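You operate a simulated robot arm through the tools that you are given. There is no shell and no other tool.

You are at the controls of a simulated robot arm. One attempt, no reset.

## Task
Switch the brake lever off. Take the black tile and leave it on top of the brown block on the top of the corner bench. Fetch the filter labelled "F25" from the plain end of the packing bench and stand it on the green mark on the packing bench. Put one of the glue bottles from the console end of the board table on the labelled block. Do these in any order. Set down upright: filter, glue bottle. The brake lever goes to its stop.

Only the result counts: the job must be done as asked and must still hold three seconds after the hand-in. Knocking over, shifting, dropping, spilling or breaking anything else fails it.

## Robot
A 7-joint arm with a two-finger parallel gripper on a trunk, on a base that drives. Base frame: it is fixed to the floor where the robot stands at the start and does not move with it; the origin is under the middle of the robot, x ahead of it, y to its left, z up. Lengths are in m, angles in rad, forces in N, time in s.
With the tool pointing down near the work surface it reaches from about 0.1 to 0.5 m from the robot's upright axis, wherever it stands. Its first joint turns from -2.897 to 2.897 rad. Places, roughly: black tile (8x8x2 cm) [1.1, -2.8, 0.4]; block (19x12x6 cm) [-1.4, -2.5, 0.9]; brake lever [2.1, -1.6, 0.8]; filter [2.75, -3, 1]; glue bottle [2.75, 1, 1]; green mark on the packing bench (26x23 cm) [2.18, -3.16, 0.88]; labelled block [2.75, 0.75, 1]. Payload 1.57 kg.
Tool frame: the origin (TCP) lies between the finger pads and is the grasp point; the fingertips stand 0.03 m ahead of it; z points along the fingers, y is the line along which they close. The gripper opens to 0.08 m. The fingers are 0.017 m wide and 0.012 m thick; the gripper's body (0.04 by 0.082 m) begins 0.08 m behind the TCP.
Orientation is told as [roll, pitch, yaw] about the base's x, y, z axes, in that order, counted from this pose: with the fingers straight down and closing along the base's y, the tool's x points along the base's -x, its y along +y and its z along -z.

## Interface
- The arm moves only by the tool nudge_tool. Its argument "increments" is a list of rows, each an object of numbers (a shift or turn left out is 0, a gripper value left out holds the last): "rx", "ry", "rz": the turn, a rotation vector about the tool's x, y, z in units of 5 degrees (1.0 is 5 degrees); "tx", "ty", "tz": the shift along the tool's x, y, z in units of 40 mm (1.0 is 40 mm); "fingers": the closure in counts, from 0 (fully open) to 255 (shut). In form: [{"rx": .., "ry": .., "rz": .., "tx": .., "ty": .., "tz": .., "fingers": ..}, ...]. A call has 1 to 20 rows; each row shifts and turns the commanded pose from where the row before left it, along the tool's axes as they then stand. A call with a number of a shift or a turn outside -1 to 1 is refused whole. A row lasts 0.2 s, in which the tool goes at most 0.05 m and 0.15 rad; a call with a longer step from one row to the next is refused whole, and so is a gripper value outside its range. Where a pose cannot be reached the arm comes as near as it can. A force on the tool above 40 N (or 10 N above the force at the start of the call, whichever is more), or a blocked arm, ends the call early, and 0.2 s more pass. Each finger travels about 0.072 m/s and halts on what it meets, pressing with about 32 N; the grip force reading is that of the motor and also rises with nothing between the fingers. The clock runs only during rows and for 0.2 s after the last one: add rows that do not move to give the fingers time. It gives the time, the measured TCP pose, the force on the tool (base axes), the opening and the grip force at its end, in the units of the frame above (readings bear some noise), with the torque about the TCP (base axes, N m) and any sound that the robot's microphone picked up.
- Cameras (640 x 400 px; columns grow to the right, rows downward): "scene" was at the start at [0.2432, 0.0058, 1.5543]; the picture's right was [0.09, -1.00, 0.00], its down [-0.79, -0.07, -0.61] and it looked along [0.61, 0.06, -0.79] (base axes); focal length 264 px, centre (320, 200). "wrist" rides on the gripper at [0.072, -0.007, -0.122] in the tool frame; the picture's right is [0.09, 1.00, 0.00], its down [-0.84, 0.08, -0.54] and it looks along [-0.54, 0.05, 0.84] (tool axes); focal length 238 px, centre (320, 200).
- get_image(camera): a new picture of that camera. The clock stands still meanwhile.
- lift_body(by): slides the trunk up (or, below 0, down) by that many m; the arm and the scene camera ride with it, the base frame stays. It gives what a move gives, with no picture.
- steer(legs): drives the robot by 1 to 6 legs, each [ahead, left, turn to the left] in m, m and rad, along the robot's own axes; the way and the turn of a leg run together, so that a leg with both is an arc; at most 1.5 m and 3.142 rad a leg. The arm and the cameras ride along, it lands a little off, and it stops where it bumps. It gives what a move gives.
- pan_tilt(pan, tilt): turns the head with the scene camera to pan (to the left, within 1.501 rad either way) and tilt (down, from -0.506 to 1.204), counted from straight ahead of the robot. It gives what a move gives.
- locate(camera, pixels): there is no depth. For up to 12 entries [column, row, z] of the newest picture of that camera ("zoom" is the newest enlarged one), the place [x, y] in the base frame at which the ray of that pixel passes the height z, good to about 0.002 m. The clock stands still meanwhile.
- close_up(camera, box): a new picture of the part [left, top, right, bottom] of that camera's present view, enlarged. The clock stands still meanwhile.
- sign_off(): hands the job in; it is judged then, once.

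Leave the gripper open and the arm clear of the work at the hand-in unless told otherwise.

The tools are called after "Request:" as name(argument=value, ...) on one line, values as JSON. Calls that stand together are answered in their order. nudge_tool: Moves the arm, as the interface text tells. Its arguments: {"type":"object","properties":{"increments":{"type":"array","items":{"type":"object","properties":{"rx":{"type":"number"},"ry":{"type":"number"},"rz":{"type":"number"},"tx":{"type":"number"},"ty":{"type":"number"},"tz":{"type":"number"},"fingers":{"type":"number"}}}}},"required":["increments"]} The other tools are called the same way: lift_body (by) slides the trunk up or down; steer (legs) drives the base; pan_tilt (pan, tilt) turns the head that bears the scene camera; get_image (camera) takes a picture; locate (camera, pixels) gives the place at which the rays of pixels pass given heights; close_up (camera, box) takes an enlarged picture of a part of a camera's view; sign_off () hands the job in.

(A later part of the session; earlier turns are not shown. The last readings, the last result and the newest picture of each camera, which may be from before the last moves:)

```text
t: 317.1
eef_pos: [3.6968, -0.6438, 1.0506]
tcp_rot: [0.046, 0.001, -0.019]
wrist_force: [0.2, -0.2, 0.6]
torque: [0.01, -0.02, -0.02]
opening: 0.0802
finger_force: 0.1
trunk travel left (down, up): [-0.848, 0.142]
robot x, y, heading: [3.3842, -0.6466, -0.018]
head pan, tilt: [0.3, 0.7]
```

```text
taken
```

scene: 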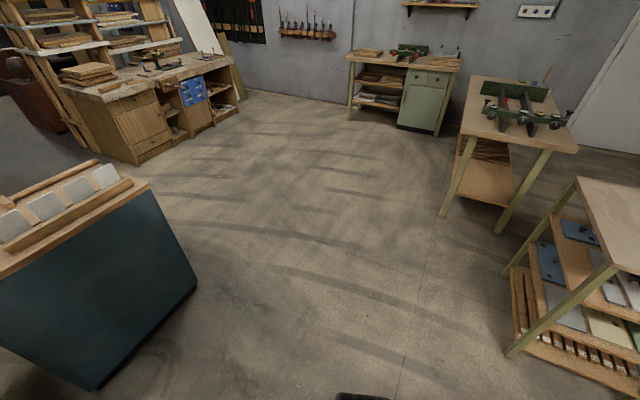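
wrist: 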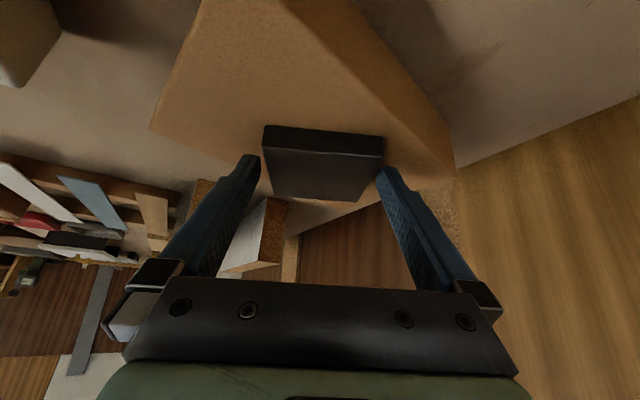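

The teal counter is separate from the table end. I'll look again at that view and measure the gap and the bottles.

Request:
pan_tilt(pan=1.2, tilt=0.6)

Request:
get_image(camera="scene")

Request:
locate(camera="scene", pixels=[[239, 157, 0.92], [225, 318, 0.92], [270, 300, 0.0], [375, 285, 0.0], [252, 206, 0.95], [381, 187, 0.95], [362, 156, 0.95], [250, 160, 0.95], [248, 187, 0.0], [110, 200, 0.92], [137, 190, 0.92], [74, 180, 0.92]])

Request:
close_up(camera="scene", box=[0, 130, 160, 230])

Request:
close_up(camera="scene", box=[180, 120, 400, 260])

```text
t: 318.3
eef_pos: [3.6961, -0.6428, 1.0523]
tcp_rot: [0.046, 0.004, -0.019]
wrist_force: [0.6, 0.4, -0.8]
torque: [0.02, 0.03, -0.01]
opening: 0.0801
finger_force: 0.1
trunk travel left (down, up): [-0.848, 0.142]
robot x, y, heading: [3.3833, -0.645, -0.018]
head pan, tilt: [1.201, 0.6]
```

```text
taken
```

scene: 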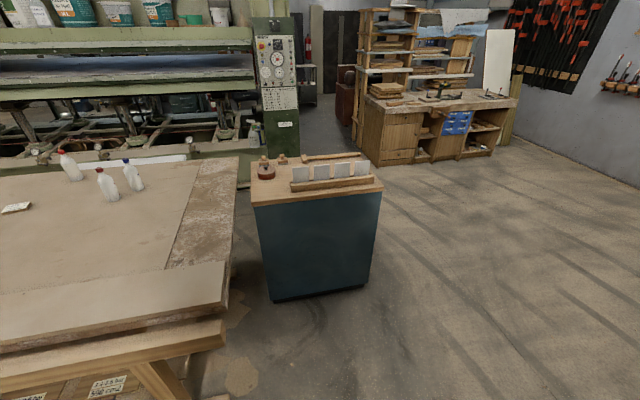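

```text
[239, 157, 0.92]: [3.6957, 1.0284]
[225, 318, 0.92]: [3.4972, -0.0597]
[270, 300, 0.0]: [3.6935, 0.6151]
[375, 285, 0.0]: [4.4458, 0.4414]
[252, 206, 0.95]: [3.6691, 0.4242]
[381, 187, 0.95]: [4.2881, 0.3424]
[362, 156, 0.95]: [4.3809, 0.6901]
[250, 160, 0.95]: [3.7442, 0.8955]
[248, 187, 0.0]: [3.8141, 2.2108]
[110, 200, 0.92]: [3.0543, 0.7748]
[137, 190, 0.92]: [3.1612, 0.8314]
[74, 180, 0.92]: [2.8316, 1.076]
```

```text
4.00 times, centred on (80, 180) of scene
```

zoom: 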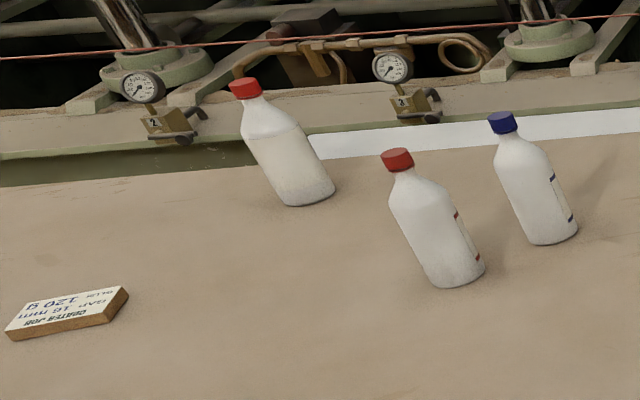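

```text
2.86 times, centred on (290, 190) of scene
```

zoom: 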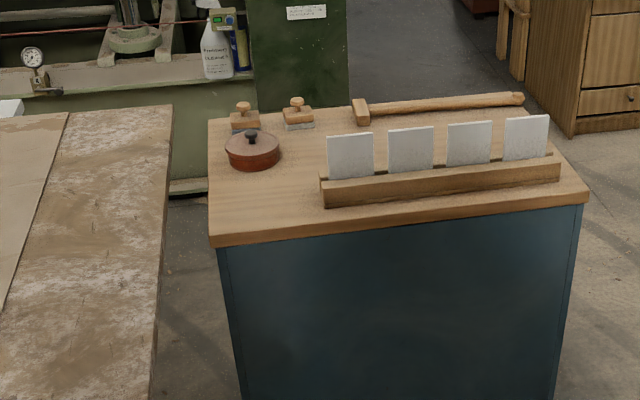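

All three bottles are white. The single red-cap bottle is plain, and the pair have label stripes (red cap and blue cap). I'll check the labelled block's and bottle's positions again from here.

Request:
locate(camera="scene", pixels=[[17, 208, 0.92], [17, 208, 0.94], [17, 208, 0.9], [74, 180, 0.9], [74, 180, 0.94], [137, 190, 0.9], [2, 173, 0.92], [190, 160, 0.92], [120, 163, 0.92], [97, 160, 0.8], [225, 331, 0.92], [228, 345, 0.85]])

Request:
pan_tilt(pan=1.5, tilt=0.5)

Request:
get_image(camera="scene")

```text
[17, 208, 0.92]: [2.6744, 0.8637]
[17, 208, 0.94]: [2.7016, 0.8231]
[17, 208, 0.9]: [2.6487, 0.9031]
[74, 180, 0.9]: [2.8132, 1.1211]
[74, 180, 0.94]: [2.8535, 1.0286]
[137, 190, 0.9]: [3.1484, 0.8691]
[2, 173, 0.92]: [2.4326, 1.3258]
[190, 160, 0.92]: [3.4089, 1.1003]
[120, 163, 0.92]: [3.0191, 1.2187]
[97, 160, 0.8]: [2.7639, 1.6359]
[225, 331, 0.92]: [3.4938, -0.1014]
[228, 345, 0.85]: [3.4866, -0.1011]
```

```text
t: 319.1
eef_pos: [3.697, -0.6423, 1.0507]
tcp_rot: [0.046, 0.003, -0.02]
wrist_force: [0.3, 0.5, -0.3]
torque: [0.02, -0.02, -0.01]
opening: 0.0799
finger_force: 0.1
trunk travel left (down, up): [-0.848, 0.142]
robot x, y, heading: [3.3816, -0.6498, -0.02]
head pan, tilt: [1.499, 0.499]
```

```text
taken
```

scene: 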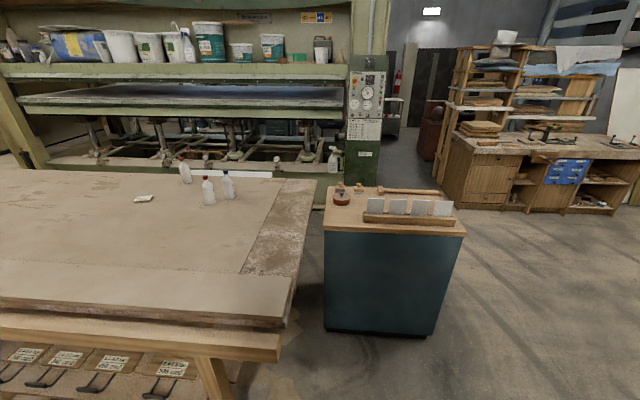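

Table top z≈0.90, labelled block at (2.67, 0.865), single bottle at (2.82, 1.12), both near the table's back edge. They can only be reached from behind, between table and press, so I'll look for a way round the teal counter.

Request:
pan_tilt(pan=0.6, tilt=0.55)

Request:
get_image(camera="scene")

Request:
locate(camera="scene", pixels=[[150, 340, 0.0], [40, 380, 0.0], [245, 200, 0.0], [330, 155, 0.0], [175, 205, 0.0], [400, 250, 0.0], [150, 180, 0.0]])

```text
t: 320.3
eef_pos: [3.6958, -0.6432, 1.0513]
tcp_rot: [0.046, 0.003, -0.019]
wrist_force: [2.0, 0.1, 0.0]
torque: [-0.02, 0.04, 0.0]
opening: 0.0799
finger_force: 0.1
trunk travel left (down, up): [-0.848, 0.142]
robot x, y, heading: [3.381, -0.6455, -0.016]
head pan, tilt: [0.6, 0.55]
```

```text
taken
```

scene: 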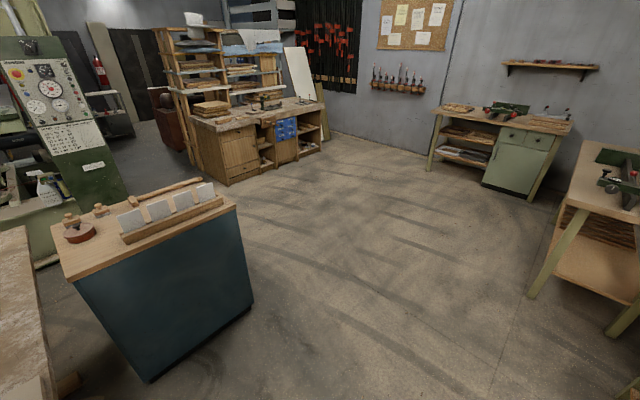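

```text
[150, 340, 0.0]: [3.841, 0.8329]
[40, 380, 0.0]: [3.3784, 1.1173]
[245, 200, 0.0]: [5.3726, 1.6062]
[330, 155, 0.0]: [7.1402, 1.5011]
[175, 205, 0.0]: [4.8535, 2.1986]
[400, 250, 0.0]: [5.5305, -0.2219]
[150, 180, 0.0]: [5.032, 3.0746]
```

I'll drive around the right of the teal counter.

Request:
steer(legs=[[1.35, 0, 0], [0, 0, 1.586], [1.1, 0, 0]])

Request:
pan_tilt(pan=0.8, tilt=0.6)

Request:
get_image(camera="scene")

```text
t: 336.1
eef_pos: [4.7056, 0.742, 1.0517]
tcp_rot: [0.046, 0.003, 1.584]
wrist_force: [0.5, 0.6, -0.5]
torque: [0.0, 0.02, 0.0]
opening: 0.08
finger_force: 0.1
trunk travel left (down, up): [-0.848, 0.142]
robot x, y, heading: [4.7187, 0.4259, 1.583]
head pan, tilt: [0.6, 0.55]
```

```text
t: 336.9
eef_pos: [4.7055, 0.7421, 1.051]
tcp_rot: [0.045, 0.003, 1.583]
wrist_force: [0.4, 0.6, -0.3]
torque: [0.02, 0.01, 0.02]
opening: 0.0799
finger_force: 0.1
trunk travel left (down, up): [-0.848, 0.142]
robot x, y, heading: [4.7188, 0.4261, 1.582]
head pan, tilt: [0.799, 0.6]
```

```text
taken
```

scene: 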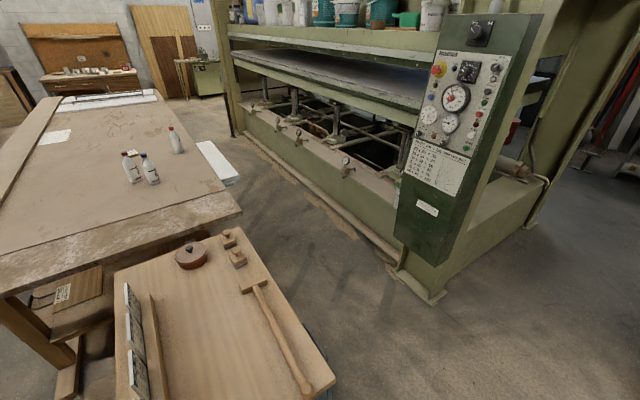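

There's a wide aisle between the table and the press, so the back side is accessible. I'll measure it.

Request:
locate(camera="scene", pixels=[[240, 213, 0.9], [158, 90, 0.9], [200, 142, 0.9], [238, 180, 0.9], [395, 262, 0.0], [265, 150, 0.0], [428, 300, 0.0], [131, 182, 0.9], [154, 183, 0.9], [177, 152, 0.9], [325, 390, 0.95], [225, 232, 0.95]])

Request:
close_up(camera="scene", box=[80, 110, 260, 220])

```text
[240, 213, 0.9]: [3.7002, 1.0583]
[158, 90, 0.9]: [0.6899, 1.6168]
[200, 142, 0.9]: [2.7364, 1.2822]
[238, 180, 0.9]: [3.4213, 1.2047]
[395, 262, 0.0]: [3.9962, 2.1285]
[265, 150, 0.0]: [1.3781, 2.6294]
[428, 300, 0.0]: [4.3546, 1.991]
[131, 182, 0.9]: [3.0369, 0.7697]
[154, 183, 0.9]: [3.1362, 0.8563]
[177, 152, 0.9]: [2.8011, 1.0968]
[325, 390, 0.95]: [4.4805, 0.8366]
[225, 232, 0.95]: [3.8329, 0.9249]
```

```text
3.56 times, centred on (170, 165) of scene
```

zoom: 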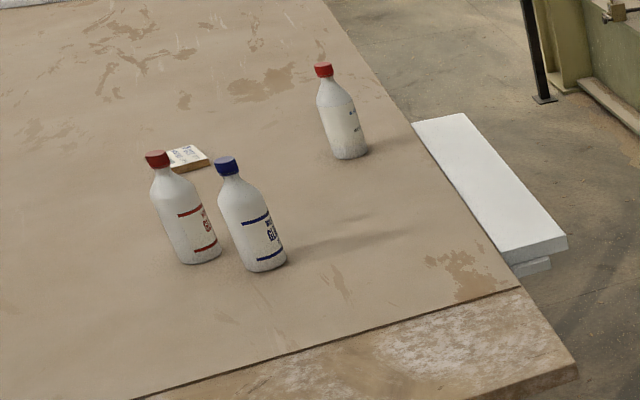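

I'll read the bottle labels and inspect the white boards overhanging the back edge.

Request:
close_up(camera="scene", box=[115, 125, 185, 190])

Request:
close_up(camera="scene", box=[180, 120, 280, 220])

Request:
close_up(camera="scene", box=[160, 115, 195, 160])

```text
6.15 times, centred on (150, 158) of scene
```

zoom: 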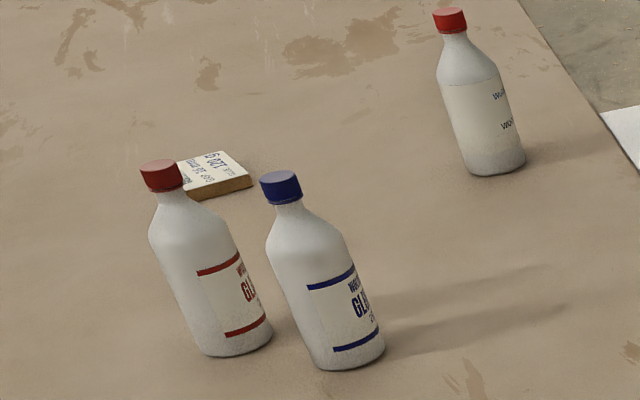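

```text
4.00 times, centred on (230, 170) of scene
```

zoom: 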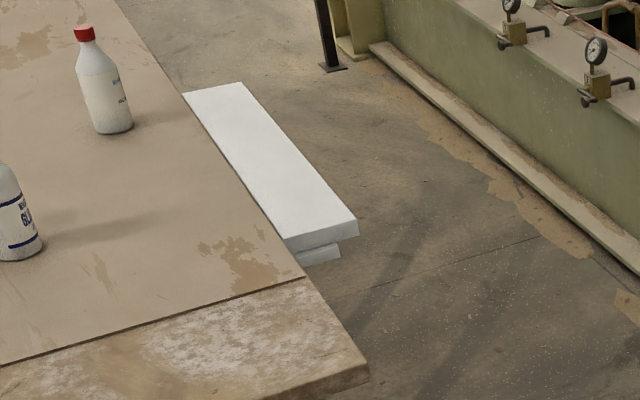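

```text
8.89 times, centred on (178, 138) of scene
```

zoom: 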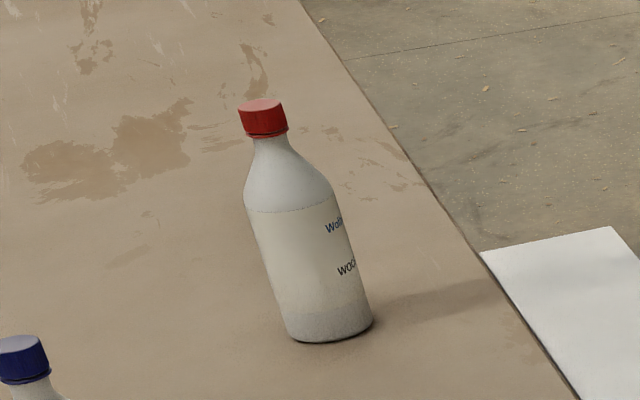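

The pair's labels read "WOO.. GLU.." (wood glue, one red, one blue). The single bottle's label says something else starting "Wa.. / Woo..". I'll drive into the aisle behind the table to read it properly.

Request:
steer(legs=[[1.05, 0, 0], [0, 0, 1.37], [0.9, -0.05, 0]])

Request:
pan_tilt(pan=0.6, tilt=0.6)

Request:
get_image(camera="scene")

```text
t: 350.0
eef_pos: [3.5208, 1.7336, 1.0516]
tcp_rot: [0.046, 0.004, 2.958]
wrist_force: [-0.3, 0.1, -0.3]
torque: [0.01, 0.02, 0.03]
opening: 0.0799
finger_force: 0.1
trunk travel left (down, up): [-0.848, 0.142]
robot x, y, heading: [3.8308, 1.6838, 2.955]
head pan, tilt: [0.799, 0.6]
```

```text
t: 350.7
eef_pos: [3.5194, 1.7331, 1.0513]
tcp_rot: [0.046, 0.004, 2.957]
wrist_force: [-0.2, -0.9, -0.7]
torque: [-0.02, 0.01, 0.0]
opening: 0.0798
finger_force: 0.1
trunk travel left (down, up): [-0.848, 0.142]
robot x, y, heading: [3.8293, 1.6837, 2.954]
head pan, tilt: [0.6, 0.6]
```

```text
taken
```

scene: 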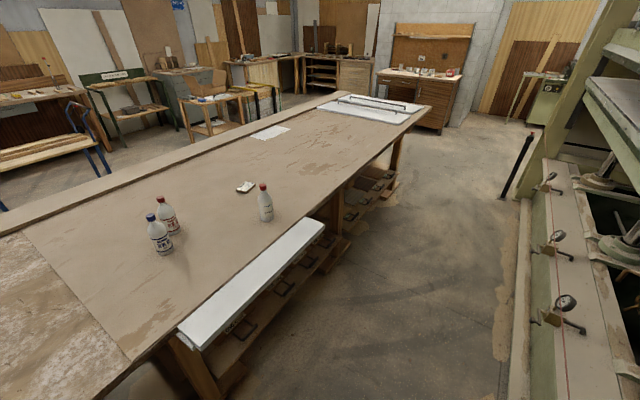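

Request:
close_up(camera="scene", box=[135, 170, 285, 260])

Request:
close_up(camera="scene", box=[248, 178, 284, 226])

Request:
close_up(camera="scene", box=[136, 192, 192, 258])

Request:
close_up(camera="scene", box=[225, 172, 265, 197])

Request:
locate(camera="scene", pixels=[[163, 250, 0.9], [173, 230, 0.9], [266, 218, 0.9], [246, 188, 0.92], [325, 222, 0.9], [200, 350, 0.9], [180, 335, 0.9], [303, 218, 0.9], [350, 205, 0.9], [400, 145, 0.9]])

```text
4.27 times, centred on (210, 215) of scene
```

zoom: 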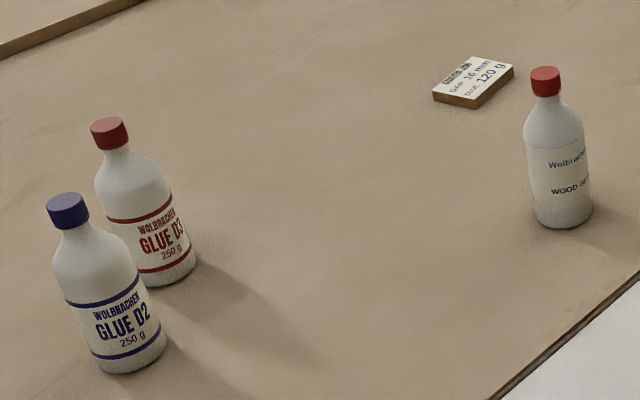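

```text
8.33 times, centred on (266, 202) of scene
```

zoom: 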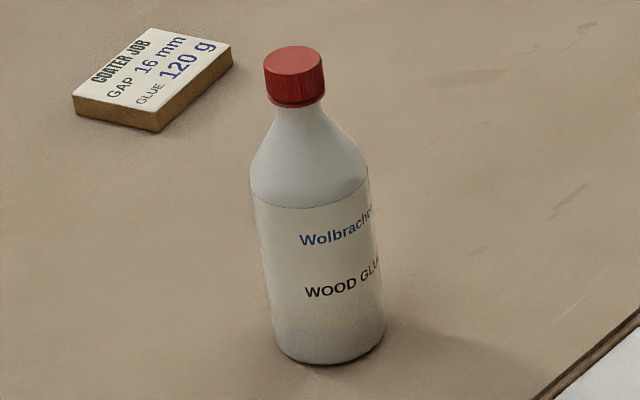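

```text
6.06 times, centred on (164, 225) of scene
```

zoom: 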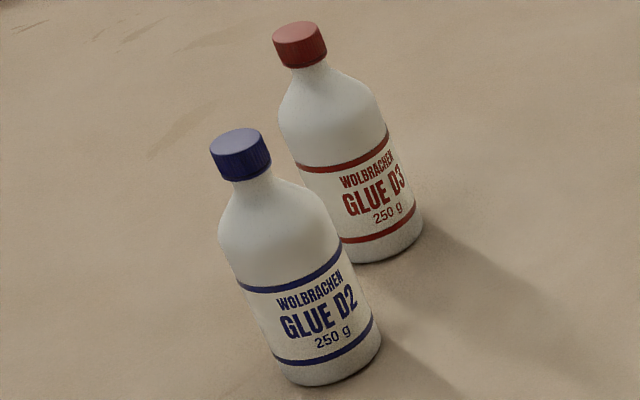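

```text
16.00 times, centred on (245, 184) of scene
```

zoom: 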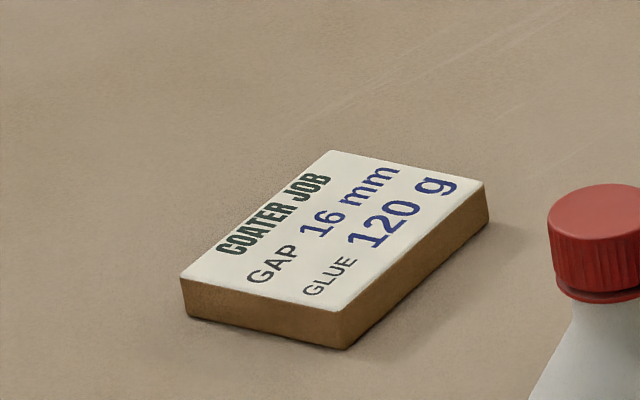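

```text
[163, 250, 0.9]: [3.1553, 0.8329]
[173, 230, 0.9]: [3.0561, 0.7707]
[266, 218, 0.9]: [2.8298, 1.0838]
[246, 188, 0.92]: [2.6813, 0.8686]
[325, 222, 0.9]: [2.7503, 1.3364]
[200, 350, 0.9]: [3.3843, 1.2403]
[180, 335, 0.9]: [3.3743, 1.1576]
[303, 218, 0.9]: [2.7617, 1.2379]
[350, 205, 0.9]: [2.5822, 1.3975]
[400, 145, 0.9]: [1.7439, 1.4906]
```

All three are Wolbrachen glue bottles, so any will do. I'll use the single red-cap "Wood Glue" bottle at about (2.83, 1.09). I'll measure the labelled block and the bottle.

Request:
locate(camera="zoom", pixels=[[180, 279, 0.92], [333, 150, 0.92], [487, 185, 0.92], [343, 312, 0.92], [186, 316, 0.9], [345, 348, 0.9], [490, 225, 0.9]])

Request:
pan_tilt(pan=0.6, tilt=0.6)

Request:
close_up(camera="scene", box=[248, 178, 284, 226])

Request:
locate(camera="zoom", pixels=[[272, 342, 0.9], [387, 335, 0.9], [330, 362, 0.9], [330, 345, 0.9], [295, 68, 1.08], [295, 68, 1.1], [295, 68, 1.06], [294, 100, 1.06], [250, 195, 1.0], [368, 180, 1.0]])

```text
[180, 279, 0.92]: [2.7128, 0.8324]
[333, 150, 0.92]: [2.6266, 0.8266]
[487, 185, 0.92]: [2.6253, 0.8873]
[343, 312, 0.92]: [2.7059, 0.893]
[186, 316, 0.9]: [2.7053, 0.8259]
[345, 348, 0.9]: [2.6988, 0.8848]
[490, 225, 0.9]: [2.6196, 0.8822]
```

```text
t: 351.3
eef_pos: [3.5204, 1.7331, 1.0521]
tcp_rot: [0.046, 0.002, 2.956]
wrist_force: [0.5, -0.7, 0.4]
torque: [-0.02, 0.04, -0.02]
opening: 0.0802
finger_force: 0.1
trunk travel left (down, up): [-0.848, 0.142]
robot x, y, heading: [3.8324, 1.683, 2.959]
head pan, tilt: [0.6, 0.6]
```

```text
8.33 times, centred on (266, 202) of scene
```

zoom: 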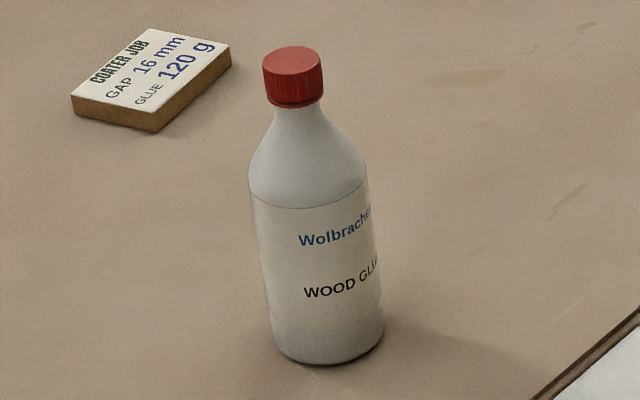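

```text
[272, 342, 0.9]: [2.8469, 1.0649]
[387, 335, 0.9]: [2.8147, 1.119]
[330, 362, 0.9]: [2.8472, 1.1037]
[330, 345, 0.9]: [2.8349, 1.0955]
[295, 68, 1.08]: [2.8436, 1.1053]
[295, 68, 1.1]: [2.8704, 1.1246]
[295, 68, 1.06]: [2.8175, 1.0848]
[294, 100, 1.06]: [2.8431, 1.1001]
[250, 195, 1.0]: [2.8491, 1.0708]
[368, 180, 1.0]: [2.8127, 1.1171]
```

The block is 8.6×6.1 cm, centre (2.667, 0.860), top z≈0.92. The bottle is 6.2 cm across and about 18 cm tall at (2.831, 1.092). I'll check the lower shelf on this side of the table, then drive down the aisle.

Request:
locate(camera="scene", pixels=[[350, 242, 0.3], [345, 250, 0.2], [400, 185, 0.3], [235, 385, 0.3], [505, 200, 0.0], [500, 395, 0.0]])

Request:
steer(legs=[[1.22, 0.06, 0], [0, 0, 1.575]])

Request:
pan_tilt(pan=0.1, tilt=0.8)

Request:
get_image(camera="scene")

```text
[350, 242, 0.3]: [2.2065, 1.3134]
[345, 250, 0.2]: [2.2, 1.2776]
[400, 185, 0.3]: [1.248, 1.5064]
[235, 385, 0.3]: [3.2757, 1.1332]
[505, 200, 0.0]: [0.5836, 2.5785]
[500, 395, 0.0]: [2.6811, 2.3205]
```

```text
t: 361.3
eef_pos: [2.5674, 1.5454, 1.051]
tcp_rot: [0.044, 0.003, -1.753]
wrist_force: [0.5, -0.2, -0.4]
torque: [0.01, 0.0, 0.0]
opening: 0.0799
finger_force: 0.1
trunk travel left (down, up): [-0.848, 0.142]
robot x, y, heading: [2.6167, 1.8566, -1.756]
head pan, tilt: [0.6, 0.6]
```

```text
t: 362.2
eef_pos: [2.5678, 1.5459, 1.052]
tcp_rot: [0.045, 0.004, -1.756]
wrist_force: [-0.5, -0.5, -0.1]
torque: [0.01, -0.01, 0.01]
opening: 0.08
finger_force: 0.0
trunk travel left (down, up): [-0.848, 0.142]
robot x, y, heading: [2.6153, 1.854, -1.758]
head pan, tilt: [0.099, 0.799]
```

```text
taken
```

scene: 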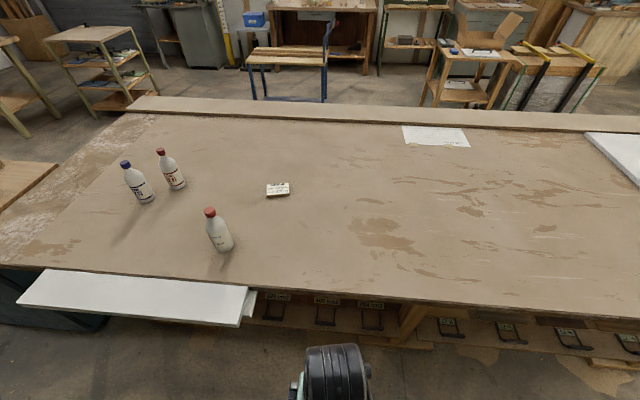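

There's a good view from behind the table: bottle (219,230), block (277,190), back edge around row 296. I'll measure precisely.

Request:
close_up(camera="scene", box=[190, 170, 310, 260])

Request:
locate(camera="scene", pixels=[[320, 297, 0.9], [450, 305, 0.9], [250, 287, 0.9], [242, 325, 0.88], [255, 300, 0.85], [17, 303, 0.88], [400, 342, 0.3], [270, 325, 0.3]])

```text
4.44 times, centred on (250, 215) of scene
```

zoom: 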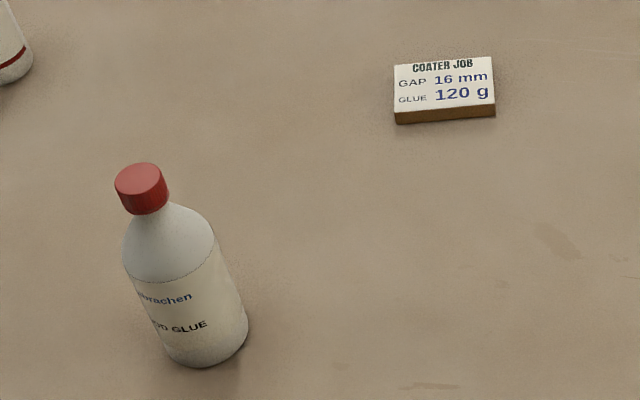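

```text
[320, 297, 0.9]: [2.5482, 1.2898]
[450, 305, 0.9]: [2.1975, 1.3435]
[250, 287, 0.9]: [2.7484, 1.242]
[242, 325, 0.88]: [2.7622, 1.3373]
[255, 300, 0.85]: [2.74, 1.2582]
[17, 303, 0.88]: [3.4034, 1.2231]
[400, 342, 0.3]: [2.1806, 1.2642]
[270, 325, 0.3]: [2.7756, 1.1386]
```

Request:
locate(camera="zoom", pixels=[[393, 65, 0.92], [490, 57, 0.92], [495, 107, 0.92], [395, 114, 0.92], [395, 125, 0.9], [496, 118, 0.9], [205, 338, 0.9], [162, 340, 0.9], [247, 318, 0.9], [205, 366, 0.9], [139, 177, 1.08], [139, 177, 1.07]])

```text
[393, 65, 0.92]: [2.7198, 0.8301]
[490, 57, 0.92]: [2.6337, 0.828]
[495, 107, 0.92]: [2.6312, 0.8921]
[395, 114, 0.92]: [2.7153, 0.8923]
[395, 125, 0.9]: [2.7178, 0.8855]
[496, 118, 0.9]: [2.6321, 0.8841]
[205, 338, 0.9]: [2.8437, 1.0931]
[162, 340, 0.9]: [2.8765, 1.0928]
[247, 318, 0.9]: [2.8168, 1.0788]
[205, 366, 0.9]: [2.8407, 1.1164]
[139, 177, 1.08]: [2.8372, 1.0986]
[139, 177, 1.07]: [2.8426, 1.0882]
```

Block centre (2.674, 0.860), bottle (2.841, 1.088). I'll straighten the tool, yaw it to −1.47, then drive close to the table's back edge at about (2.607, 1.54), keeping clear of the white boards.

Request:
nudge_tool(increments=[{"rx": 0.5}, {"rz": -0.85}, {"rz": -0.85}, {"rz": -0.85}, {"rz": -0.75}, {}])

Request:
steer(legs=[[0.2, 0.05, 0]])

Request:
steer(legs=[[0.1, 0, 0]])

Request:
get_image(camera="scene")

```text
t: 363.6
eef_pos: [2.568, 1.5441, 1.0523]
tcp_rot: [0.004, 0.004, -1.466]
wrist_force: [-0.1, 0.2, 0.0]
torque: [-0.02, -0.01, 0.0]
opening: 0.0799
finger_force: 0.2
trunk travel left (down, up): [-0.848, 0.142]
robot x, y, heading: [2.6183, 1.8581, -1.758]
head pan, tilt: [0.099, 0.799]
```

```text
t: 365.3
eef_pos: [2.5794, 1.339, 1.0525]
tcp_rot: [0.004, 0.002, -1.466]
wrist_force: [-0.5, -0.2, -0.1]
torque: [-0.02, 0.0, 0.01]
opening: 0.0798
finger_force: 0.1
trunk travel left (down, up): [-0.848, 0.142]
robot x, y, heading: [2.6276, 1.6503, -1.756]
head pan, tilt: [0.099, 0.799]
```

```text
t: 366.4
eef_pos: [2.5624, 1.2422, 1.0515]
tcp_rot: [0.005, 0.002, -1.465]
wrist_force: [0.3, -0.2, -0.1]
torque: [0.02, 0.0, 0.01]
opening: 0.08
finger_force: 0.0
trunk travel left (down, up): [-0.848, 0.142]
robot x, y, heading: [2.6111, 1.5548, -1.757]
head pan, tilt: [0.099, 0.799]
```

```text
taken
```

scene: 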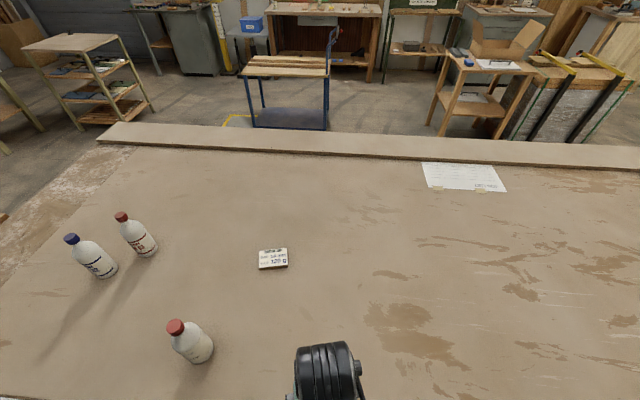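

No bump. Now I'll raise the trunk 7 cm, tilt the tool 45° forward and take a wrist view.

Request:
lift_body(by=0.07)

Request:
nudge_tool(increments=[{"ry": -1}, {"ry": -1}, {"ry": -1}, {"ry": -1}, {"ry": -1}, {"ry": -1}, {"ry": -1}, {"ry": -1}, {"ry": -1}, {}])

Request:
close_up(camera="scene", box=[150, 235, 310, 375])

Request:
get_image(camera="wrist")

```text
t: 367.5
eef_pos: [2.5615, 1.2422, 1.1214]
tcp_rot: [0.003, 0.004, -1.465]
wrist_force: [0.5, -0.2, -0.5]
torque: [-0.01, -0.02, -0.01]
opening: 0.0802
finger_force: 0.1
trunk travel left (down, up): [-0.918, 0.072]
robot x, y, heading: [2.6089, 1.5509, -1.754]
head pan, tilt: [0.099, 0.799]
```

```text
t: 369.7
eef_pos: [2.562, 1.2431, 1.1217]
tcp_rot: [0.003, -0.784, -1.47]
wrist_force: [-0.5, -0.4, 0.2]
torque: [0.0, 0.0, -0.03]
opening: 0.0799
finger_force: 0.0
trunk travel left (down, up): [-0.918, 0.072]
robot x, y, heading: [2.6078, 1.5543, -1.754]
head pan, tilt: [0.099, 0.799]
```

```text
2.86 times, centred on (230, 305) of scene
```

zoom: 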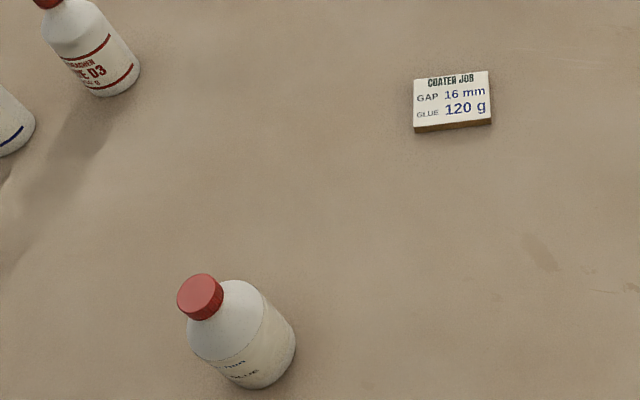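

```text
taken
```

wrist: 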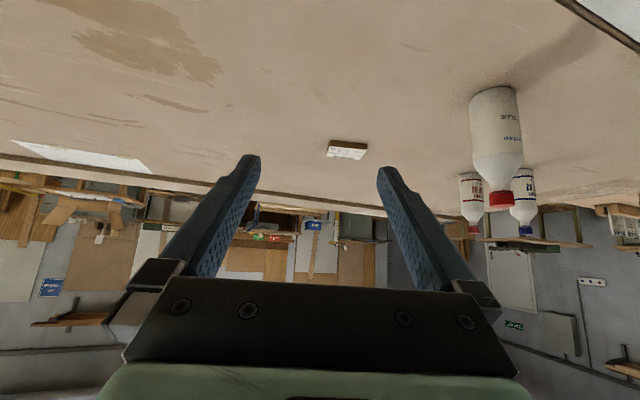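

Request:
locate(camera="zoom", pixels=[[413, 78, 0.92], [489, 71, 0.92], [491, 120, 0.92], [414, 127, 0.92], [200, 293, 1.07], [200, 293, 1.08], [262, 389, 0.9], [296, 345, 0.9], [238, 378, 0.9]])

Request:
locate(camera="wrist", pixels=[[494, 92, 0.9], [472, 97, 0.9], [517, 90, 0.9], [500, 200, 1.07], [347, 146, 0.92]])

```text
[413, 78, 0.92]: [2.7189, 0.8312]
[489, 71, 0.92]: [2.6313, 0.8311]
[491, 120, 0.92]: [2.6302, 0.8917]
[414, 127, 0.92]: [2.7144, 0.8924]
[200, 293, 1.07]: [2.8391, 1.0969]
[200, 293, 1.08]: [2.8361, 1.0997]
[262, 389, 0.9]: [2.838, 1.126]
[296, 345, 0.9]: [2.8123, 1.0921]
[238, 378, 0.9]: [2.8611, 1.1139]
```

```text
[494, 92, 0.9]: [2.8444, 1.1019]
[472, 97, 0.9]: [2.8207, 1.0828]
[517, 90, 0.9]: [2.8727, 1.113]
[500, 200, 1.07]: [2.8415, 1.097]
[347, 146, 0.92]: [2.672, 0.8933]
```

Bottle centre (2.840, 1.096), block centre (2.674, 0.861). I'll move sideways to the pre-grasp point, 14 cm back from the bottle along the tool axis.

Request:
nudge_tool(increments=[{"tx": -0.04, "ty": 0.82, "tz": 0.1}, {"tx": -0.04, "ty": 0.82, "tz": 0.1}, {"tx": -0.04, "ty": 0.82, "tz": 0.3}, {"tx": -0.04, "ty": 0.82, "tz": 0.35}, {"tx": -0.04, "ty": 0.82, "tz": 0.35}, {"tx": -0.04, "ty": 0.82, "tz": 0.35}, {"tx": -0.04, "ty": 0.82, "tz": 0.4}, {"tx": -0.03, "ty": 0.8, "tz": 0.4}, {}])

Request:
get_image(camera="wrist")

```text
t: 371.7
eef_pos: [2.8316, 1.1951, 1.065]
tcp_rot: [0.002, -0.783, -1.47]
wrist_force: [-0.2, 0.4, 0.0]
torque: [-0.01, 0.02, -0.01]
opening: 0.0799
finger_force: 0.1
trunk travel left (down, up): [-0.918, 0.072]
robot x, y, heading: [2.6142, 1.5535, -1.757]
head pan, tilt: [0.099, 0.799]
```

```text
taken
```

wrist: 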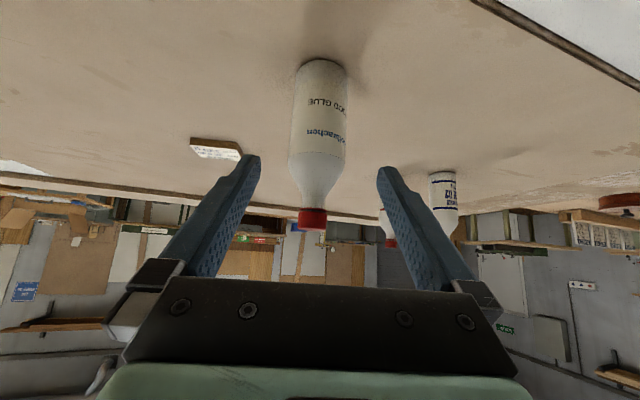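

The bottle is centred between the fingers. I'll advance 11 cm and look again.

Request:
nudge_tool(increments=[{"tz": 0.55}, {"tz": 0.55}, {"tz": 0.55}, {"tz": 0.55}, {"tz": 0.55}, {}])

Request:
get_image(camera="wrist")

Request:
close_up(camera="scene", box=[120, 270, 320, 400])

```text
t: 373.1
eef_pos: [2.8377, 1.1168, 0.9871]
tcp_rot: [0.001, -0.783, -1.469]
wrist_force: [0.5, 0.0, -0.4]
torque: [0.04, -0.01, 0.0]
opening: 0.08
finger_force: 0.1
trunk travel left (down, up): [-0.918, 0.072]
robot x, y, heading: [2.6112, 1.5524, -1.757]
head pan, tilt: [0.099, 0.799]
```

```text
taken
```

wrist: 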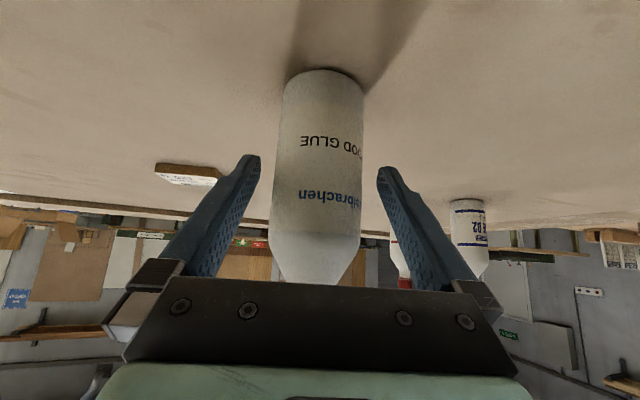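

```text
3.08 times, centred on (220, 335) of scene
```

zoom: 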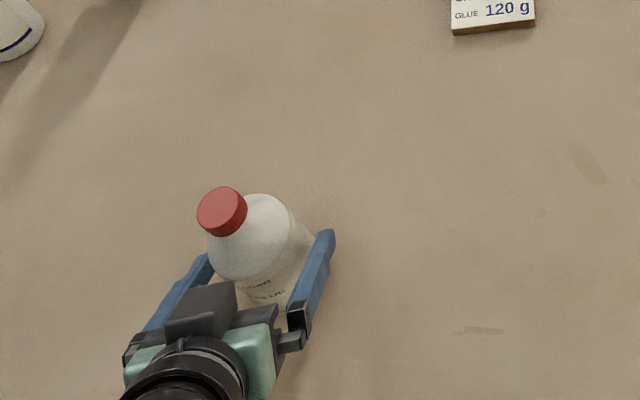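

Aligned. I'll advance the last 3 cm and close.

Request:
nudge_tool(increments=[{"tz": 0.4}, {"tz": 0.35}, {}])

Request:
nudge_tool(increments=[{"fingers": 40}, {"fingers": 70}, {"fingers": 150}, {"fingers": 150}, {"fingers": 150}, {"fingers": 150}])

Request:
get_image(camera="wrist")

```text
t: 373.9
eef_pos: [2.8407, 1.0971, 0.9646]
tcp_rot: [0.003, -0.785, -1.469]
wrist_force: [0.0, 0.0, 0.8]
torque: [0.0, -0.01, -0.01]
opening: 0.08
finger_force: 0.1
trunk travel left (down, up): [-0.918, 0.072]
robot x, y, heading: [2.6091, 1.5557, -1.758]
head pan, tilt: [0.099, 0.799]
```

```text
t: 375.3
eef_pos: [2.8397, 1.0976, 0.9645]
tcp_rot: [0.004, -0.783, -1.471]
wrist_force: [-1.7, -1.4, 2.2]
torque: [-0.03, 0.09, -0.02]
opening: 0.0565
finger_force: 32.2
trunk travel left (down, up): [-0.918, 0.072]
robot x, y, heading: [2.6073, 1.5526, -1.762]
head pan, tilt: [0.099, 0.799]
```

```text
taken
```

wrist: 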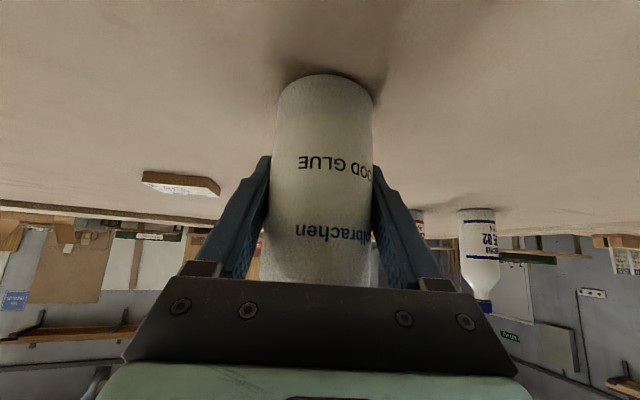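

Gripped (opening 56.5 mm). I'll lift 3 cm slowly and check for slip.

Request:
nudge_tool(increments=[{"tx": -0.04, "tz": -0.04}, {"tx": -0.07, "tz": -0.07}, {"tx": -0.07, "tz": -0.07}, {"tx": -0.07, "tz": -0.07}, {"tx": -0.07, "tz": -0.07}, {"tx": -0.07, "tz": -0.07}, {"tx": -0.07, "tz": -0.07}, {"tx": -0.05, "tz": -0.05}, {}])

Request:
get_image(camera="wrist")

```text
t: 377.3
eef_pos: [2.8402, 1.0964, 0.9939]
tcp_rot: [0.005, -0.783, -1.471]
wrist_force: [-0.3, -0.4, -3.8]
torque: [-0.03, -0.01, 0.03]
opening: 0.0566
finger_force: 31.8
trunk travel left (down, up): [-0.918, 0.072]
robot x, y, heading: [2.6136, 1.5574, -1.754]
head pan, tilt: [0.099, 0.799]
```

```text
taken
```

wrist: 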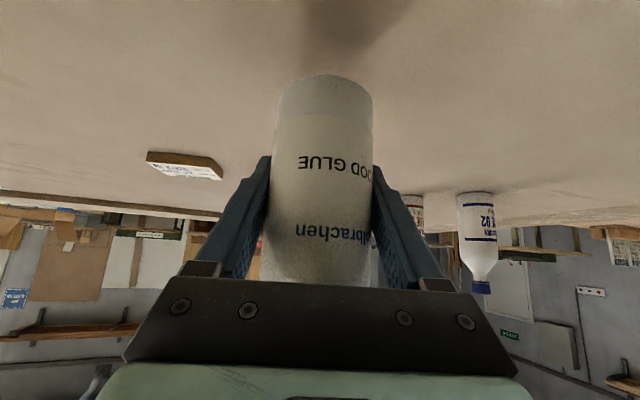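

The bottle is held securely, weighing about 3.5 N. I'll raise 2 cm more, then glide straight over toward the block at 1.5 cm per step.

Request:
nudge_tool(increments=[{"tx": -0.06, "tz": -0.06}, {"tx": -0.09, "tz": -0.09}, {"tx": -0.09, "tz": -0.09}, {"tx": -0.09, "tz": -0.09}, {"tx": -0.03, "tz": -0.03}, {}])

Request:
nudge_tool(increments=[{"tx": -0.1, "ty": -0.12, "tz": 0.1}, {"tx": -0.2, "ty": -0.248, "tz": 0.2}, {"tx": -0.2, "ty": -0.248, "tz": 0.2}, {"tx": -0.2, "ty": -0.248, "tz": 0.2}, {"tx": -0.2, "ty": -0.248, "tz": 0.2}, {"tx": -0.2, "ty": -0.248, "tz": 0.2}, {"tx": -0.2, "ty": -0.248, "tz": 0.2}, {"tx": -0.2, "ty": -0.248, "tz": 0.2}, {"tx": -0.2, "ty": -0.248, "tz": 0.2}, {"tx": -0.2, "ty": -0.248, "tz": 0.2}, {"tx": -0.2, "ty": -0.248, "tz": 0.2}, {"tx": -0.2, "ty": -0.248, "tz": 0.2}, {"tx": -0.2, "ty": -0.248, "tz": 0.2}, {"tx": -0.2, "ty": -0.248, "tz": 0.2}, {"tx": -0.2, "ty": -0.248, "tz": 0.2}, {"tx": -0.2, "ty": -0.248, "tz": 0.2}, {"tx": -0.1, "ty": -0.12, "tz": 0.1}, {}])

Request:
get_image(camera="scene")

Request:
get_image(camera="wrist")

```text
t: 378.7
eef_pos: [2.8412, 1.0954, 1.0149]
tcp_rot: [0.004, -0.781, -1.469]
wrist_force: [0.1, -0.1, -2.8]
torque: [-0.05, 0.0, 0.03]
opening: 0.0566
finger_force: 32.1
trunk travel left (down, up): [-0.918, 0.072]
robot x, y, heading: [2.6065, 1.5522, -1.756]
head pan, tilt: [0.099, 0.799]
```

```text
t: 382.5
eef_pos: [2.7011, 0.9001, 1.0128]
tcp_rot: [0.003, -0.783, -1.47]
wrist_force: [0.3, -0.1, -2.6]
torque: [0.0, 0.05, 0.03]
opening: 0.0567
finger_force: 32.1
trunk travel left (down, up): [-0.918, 0.072]
robot x, y, heading: [2.6125, 1.5555, -1.759]
head pan, tilt: [0.099, 0.799]
```

```text
taken
```

scene: 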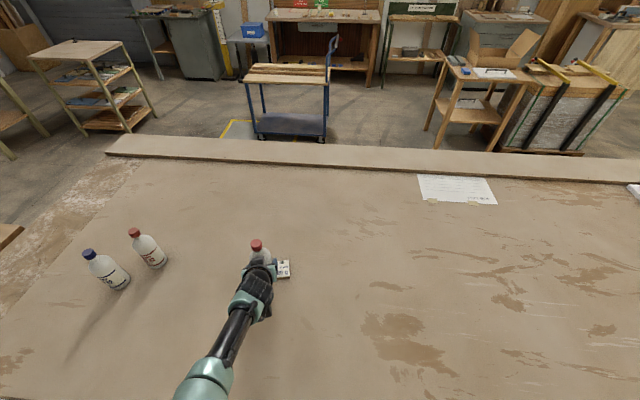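

```text
taken
```

wrist: 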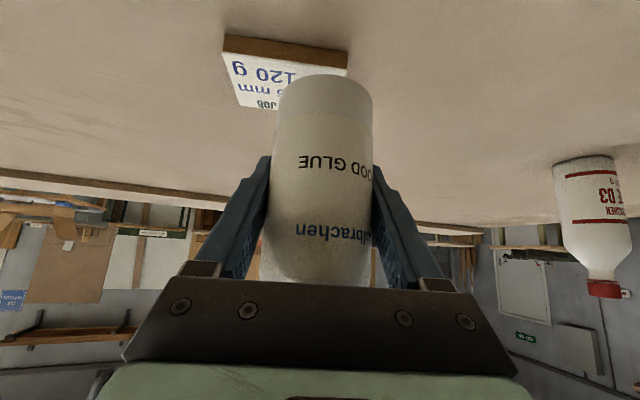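

I'll make the last 4.7 cm move to centre over the block.

Request:
nudge_tool(increments=[{"tx": -0.1, "ty": -0.13, "tz": 0.1}, {"tx": -0.16, "ty": -0.19, "tz": 0.16}, {"tx": -0.16, "ty": -0.19, "tz": 0.16}, {"tx": -0.16, "ty": -0.19, "tz": 0.16}, {"tx": -0.05, "ty": -0.07, "tz": 0.05}, {}])

Request:
close_up(camera="wrist", box=[200, 0, 440, 160])

Request:
close_up(camera="scene", box=[220, 220, 330, 300])

```text
t: 383.9
eef_pos: [2.6745, 0.8627, 1.0164]
tcp_rot: [0.005, -0.783, -1.47]
wrist_force: [0.4, 0.0, -4.2]
torque: [-0.04, -0.02, 0.03]
opening: 0.0566
finger_force: 32.2
trunk travel left (down, up): [-0.918, 0.072]
robot x, y, heading: [2.6112, 1.5547, -1.755]
head pan, tilt: [0.099, 0.799]
```

```text
2.50 times, centred on (320, 80) of wrist
```

zoom: 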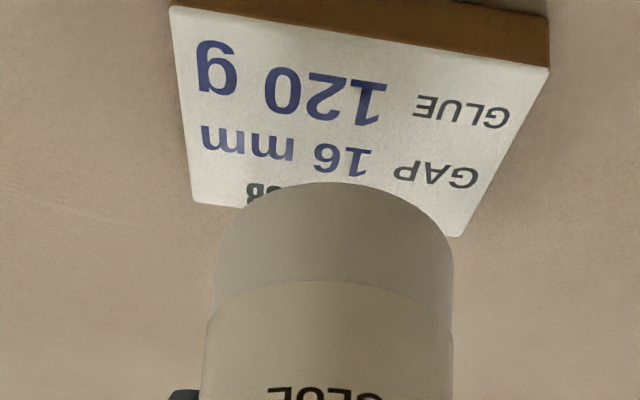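

```text
5.00 times, centred on (275, 260) of scene
```

zoom: 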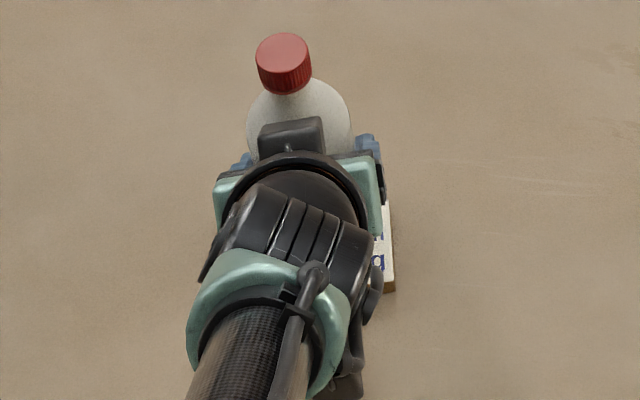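

From the wrist view the bottle is laterally centred but about 4–5 mm too far forward. I'll correct by 4 mm and start lowering with the trunk.

Request:
nudge_tool(increments=[{"tx": 0.07, "tz": -0.07}, {}])

Request:
lift_body(by=-0.02)

Request:
close_up(camera="wrist", box=[200, 0, 440, 160])

```text
t: 384.5
eef_pos: [2.6757, 0.8651, 1.0127]
tcp_rot: [0.006, -0.781, -1.47]
wrist_force: [0.1, -0.1, -2.7]
torque: [-0.04, -0.04, 0.02]
opening: 0.0565
finger_force: 32.0
trunk travel left (down, up): [-0.918, 0.072]
robot x, y, heading: [2.6113, 1.5552, -1.759]
head pan, tilt: [0.099, 0.799]
```

```text
t: 385.2
eef_pos: [2.6748, 0.8642, 0.9943]
tcp_rot: [0.006, -0.785, -1.47]
wrist_force: [0.0, 0.0, -3.2]
torque: [-0.01, -0.03, -0.02]
opening: 0.0566
finger_force: 32.2
trunk travel left (down, up): [-0.898, 0.092]
robot x, y, heading: [2.6107, 1.5557, -1.756]
head pan, tilt: [0.099, 0.799]
```

```text
2.50 times, centred on (320, 80) of wrist
```

zoom: 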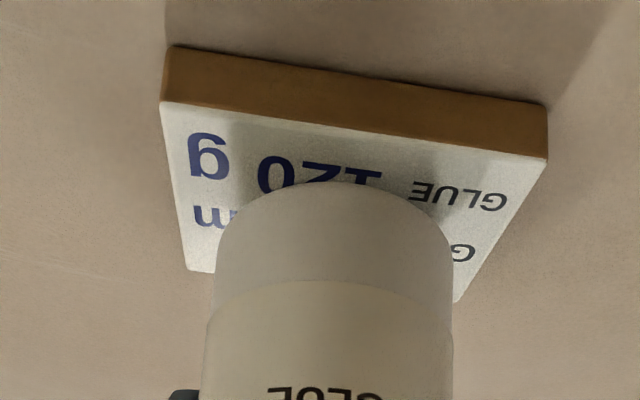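

Now about 1 cm above the block. The bottle is about 3 mm too far forward and 3 mm to the side, so I'll make a small correction, then lower in steps to contact.

Request:
nudge_tool(increments=[{"tx": 0.055, "ty": 0.06, "tz": -0.055}, {}])

Request:
lift_body(by=-0.005)

Request:
close_up(camera="wrist", box=[200, 0, 440, 160])

```text
t: 385.8
eef_pos: [2.6766, 0.8668, 0.9934]
tcp_rot: [0.007, -0.783, -1.469]
wrist_force: [-0.2, -0.4, -3.8]
torque: [-0.05, 0.0, 0.01]
opening: 0.0568
finger_force: 32.4
trunk travel left (down, up): [-0.898, 0.092]
robot x, y, heading: [2.6135, 1.5527, -1.756]
head pan, tilt: [0.099, 0.799]
```

```text
t: 386.3
eef_pos: [2.6758, 0.8679, 0.9874]
tcp_rot: [0.005, -0.785, -1.468]
wrist_force: [-0.7, 0.2, -2.9]
torque: [-0.02, 0.02, -0.02]
opening: 0.0564
finger_force: 31.9
trunk travel left (down, up): [-0.893, 0.097]
robot x, y, heading: [2.6109, 1.5524, -1.756]
head pan, tilt: [0.099, 0.799]
```

```text
2.50 times, centred on (320, 80) of wrist
```

zoom: 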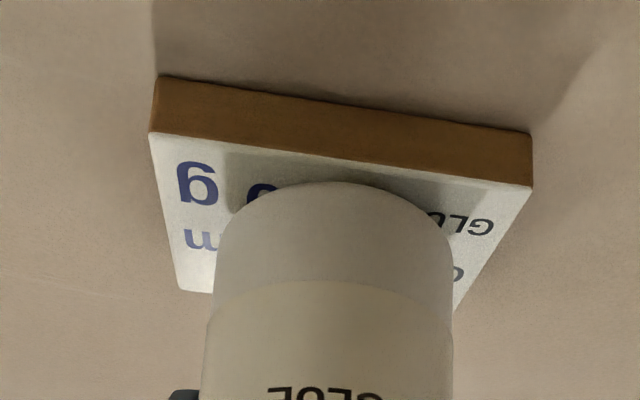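

Well centred now. Lowering the last millimetres.

Request:
lift_body(by=-0.003)

Request:
lift_body(by=-0.003)

Request:
close_up(camera="wrist", box=[200, 0, 440, 160])

```text
t: 386.8
eef_pos: [2.6765, 0.8669, 0.9844]
tcp_rot: [0.007, -0.784, -1.47]
wrist_force: [-0.1, -0.1, -2.9]
torque: [0.01, -0.01, 0.0]
opening: 0.0565
finger_force: 31.6
trunk travel left (down, up): [-0.89, 0.1]
robot x, y, heading: [2.6119, 1.5526, -1.752]
head pan, tilt: [0.099, 0.799]
```

```text
t: 387.4
eef_pos: [2.6764, 0.8672, 0.9832]
tcp_rot: [0.007, -0.782, -1.471]
wrist_force: [0.9, -0.5, -3.5]
torque: [0.02, -0.01, -0.03]
opening: 0.0568
finger_force: 31.6
trunk travel left (down, up): [-0.887, 0.103]
robot x, y, heading: [2.6132, 1.5563, -1.76]
head pan, tilt: [0.099, 0.799]
```

```text
2.50 times, centred on (320, 80) of wrist
```

zoom: 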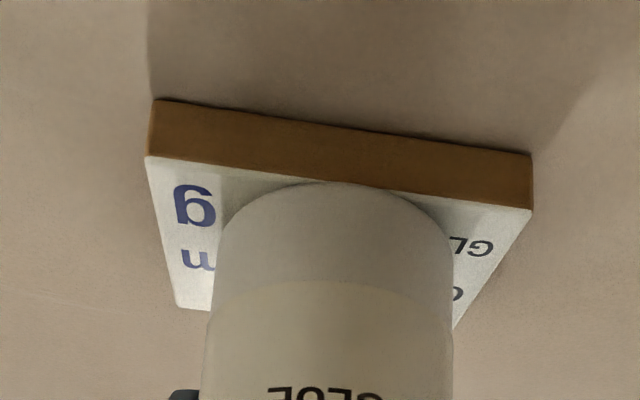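

The bottle's near edge lines up with the block's near edge, so I'll ease 2 mm forward and lower until contact.

Request:
nudge_tool(increments=[{"tx": -0.035, "tz": 0.035}, {}])

Request:
lift_body(by=-0.002)

Request:
lift_body(by=-0.002)

Request:
close_up(camera="wrist", box=[200, 0, 440, 160])

```text
t: 387.9
eef_pos: [2.676, 0.8668, 0.9824]
tcp_rot: [0.004, -0.783, -1.47]
wrist_force: [-1.0, -0.1, -3.1]
torque: [-0.01, 0.01, 0.04]
opening: 0.0567
finger_force: 31.7
trunk travel left (down, up): [-0.887, 0.103]
robot x, y, heading: [2.6121, 1.5543, -1.759]
head pan, tilt: [0.099, 0.799]
```

```text
t: 388.5
eef_pos: [2.6762, 0.8651, 0.9821]
tcp_rot: [0.004, -0.787, -1.471]
wrist_force: [0.5, 0.8, 5.0]
torque: [0.05, 0.12, 0.02]
opening: 0.0566
finger_force: 31.8
trunk travel left (down, up): [-0.885, 0.105]
robot x, y, heading: [2.6114, 1.5556, -1.753]
head pan, tilt: [0.099, 0.799]
```

```text
t: 389.0
eef_pos: [2.6774, 0.8661, 0.9818]
tcp_rot: [0.004, -0.79, -1.469]
wrist_force: [0.7, 0.5, 15.9]
torque: [0.22, 0.09, 0.01]
opening: 0.0565
finger_force: 32.3
trunk travel left (down, up): [-0.883, 0.107]
robot x, y, heading: [2.6103, 1.5565, -1.755]
head pan, tilt: [0.099, 0.799]
```

```text
2.50 times, centred on (320, 80) of wrist
```

zoom: 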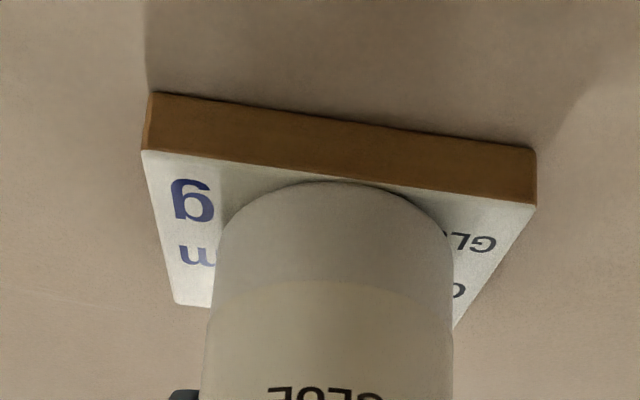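

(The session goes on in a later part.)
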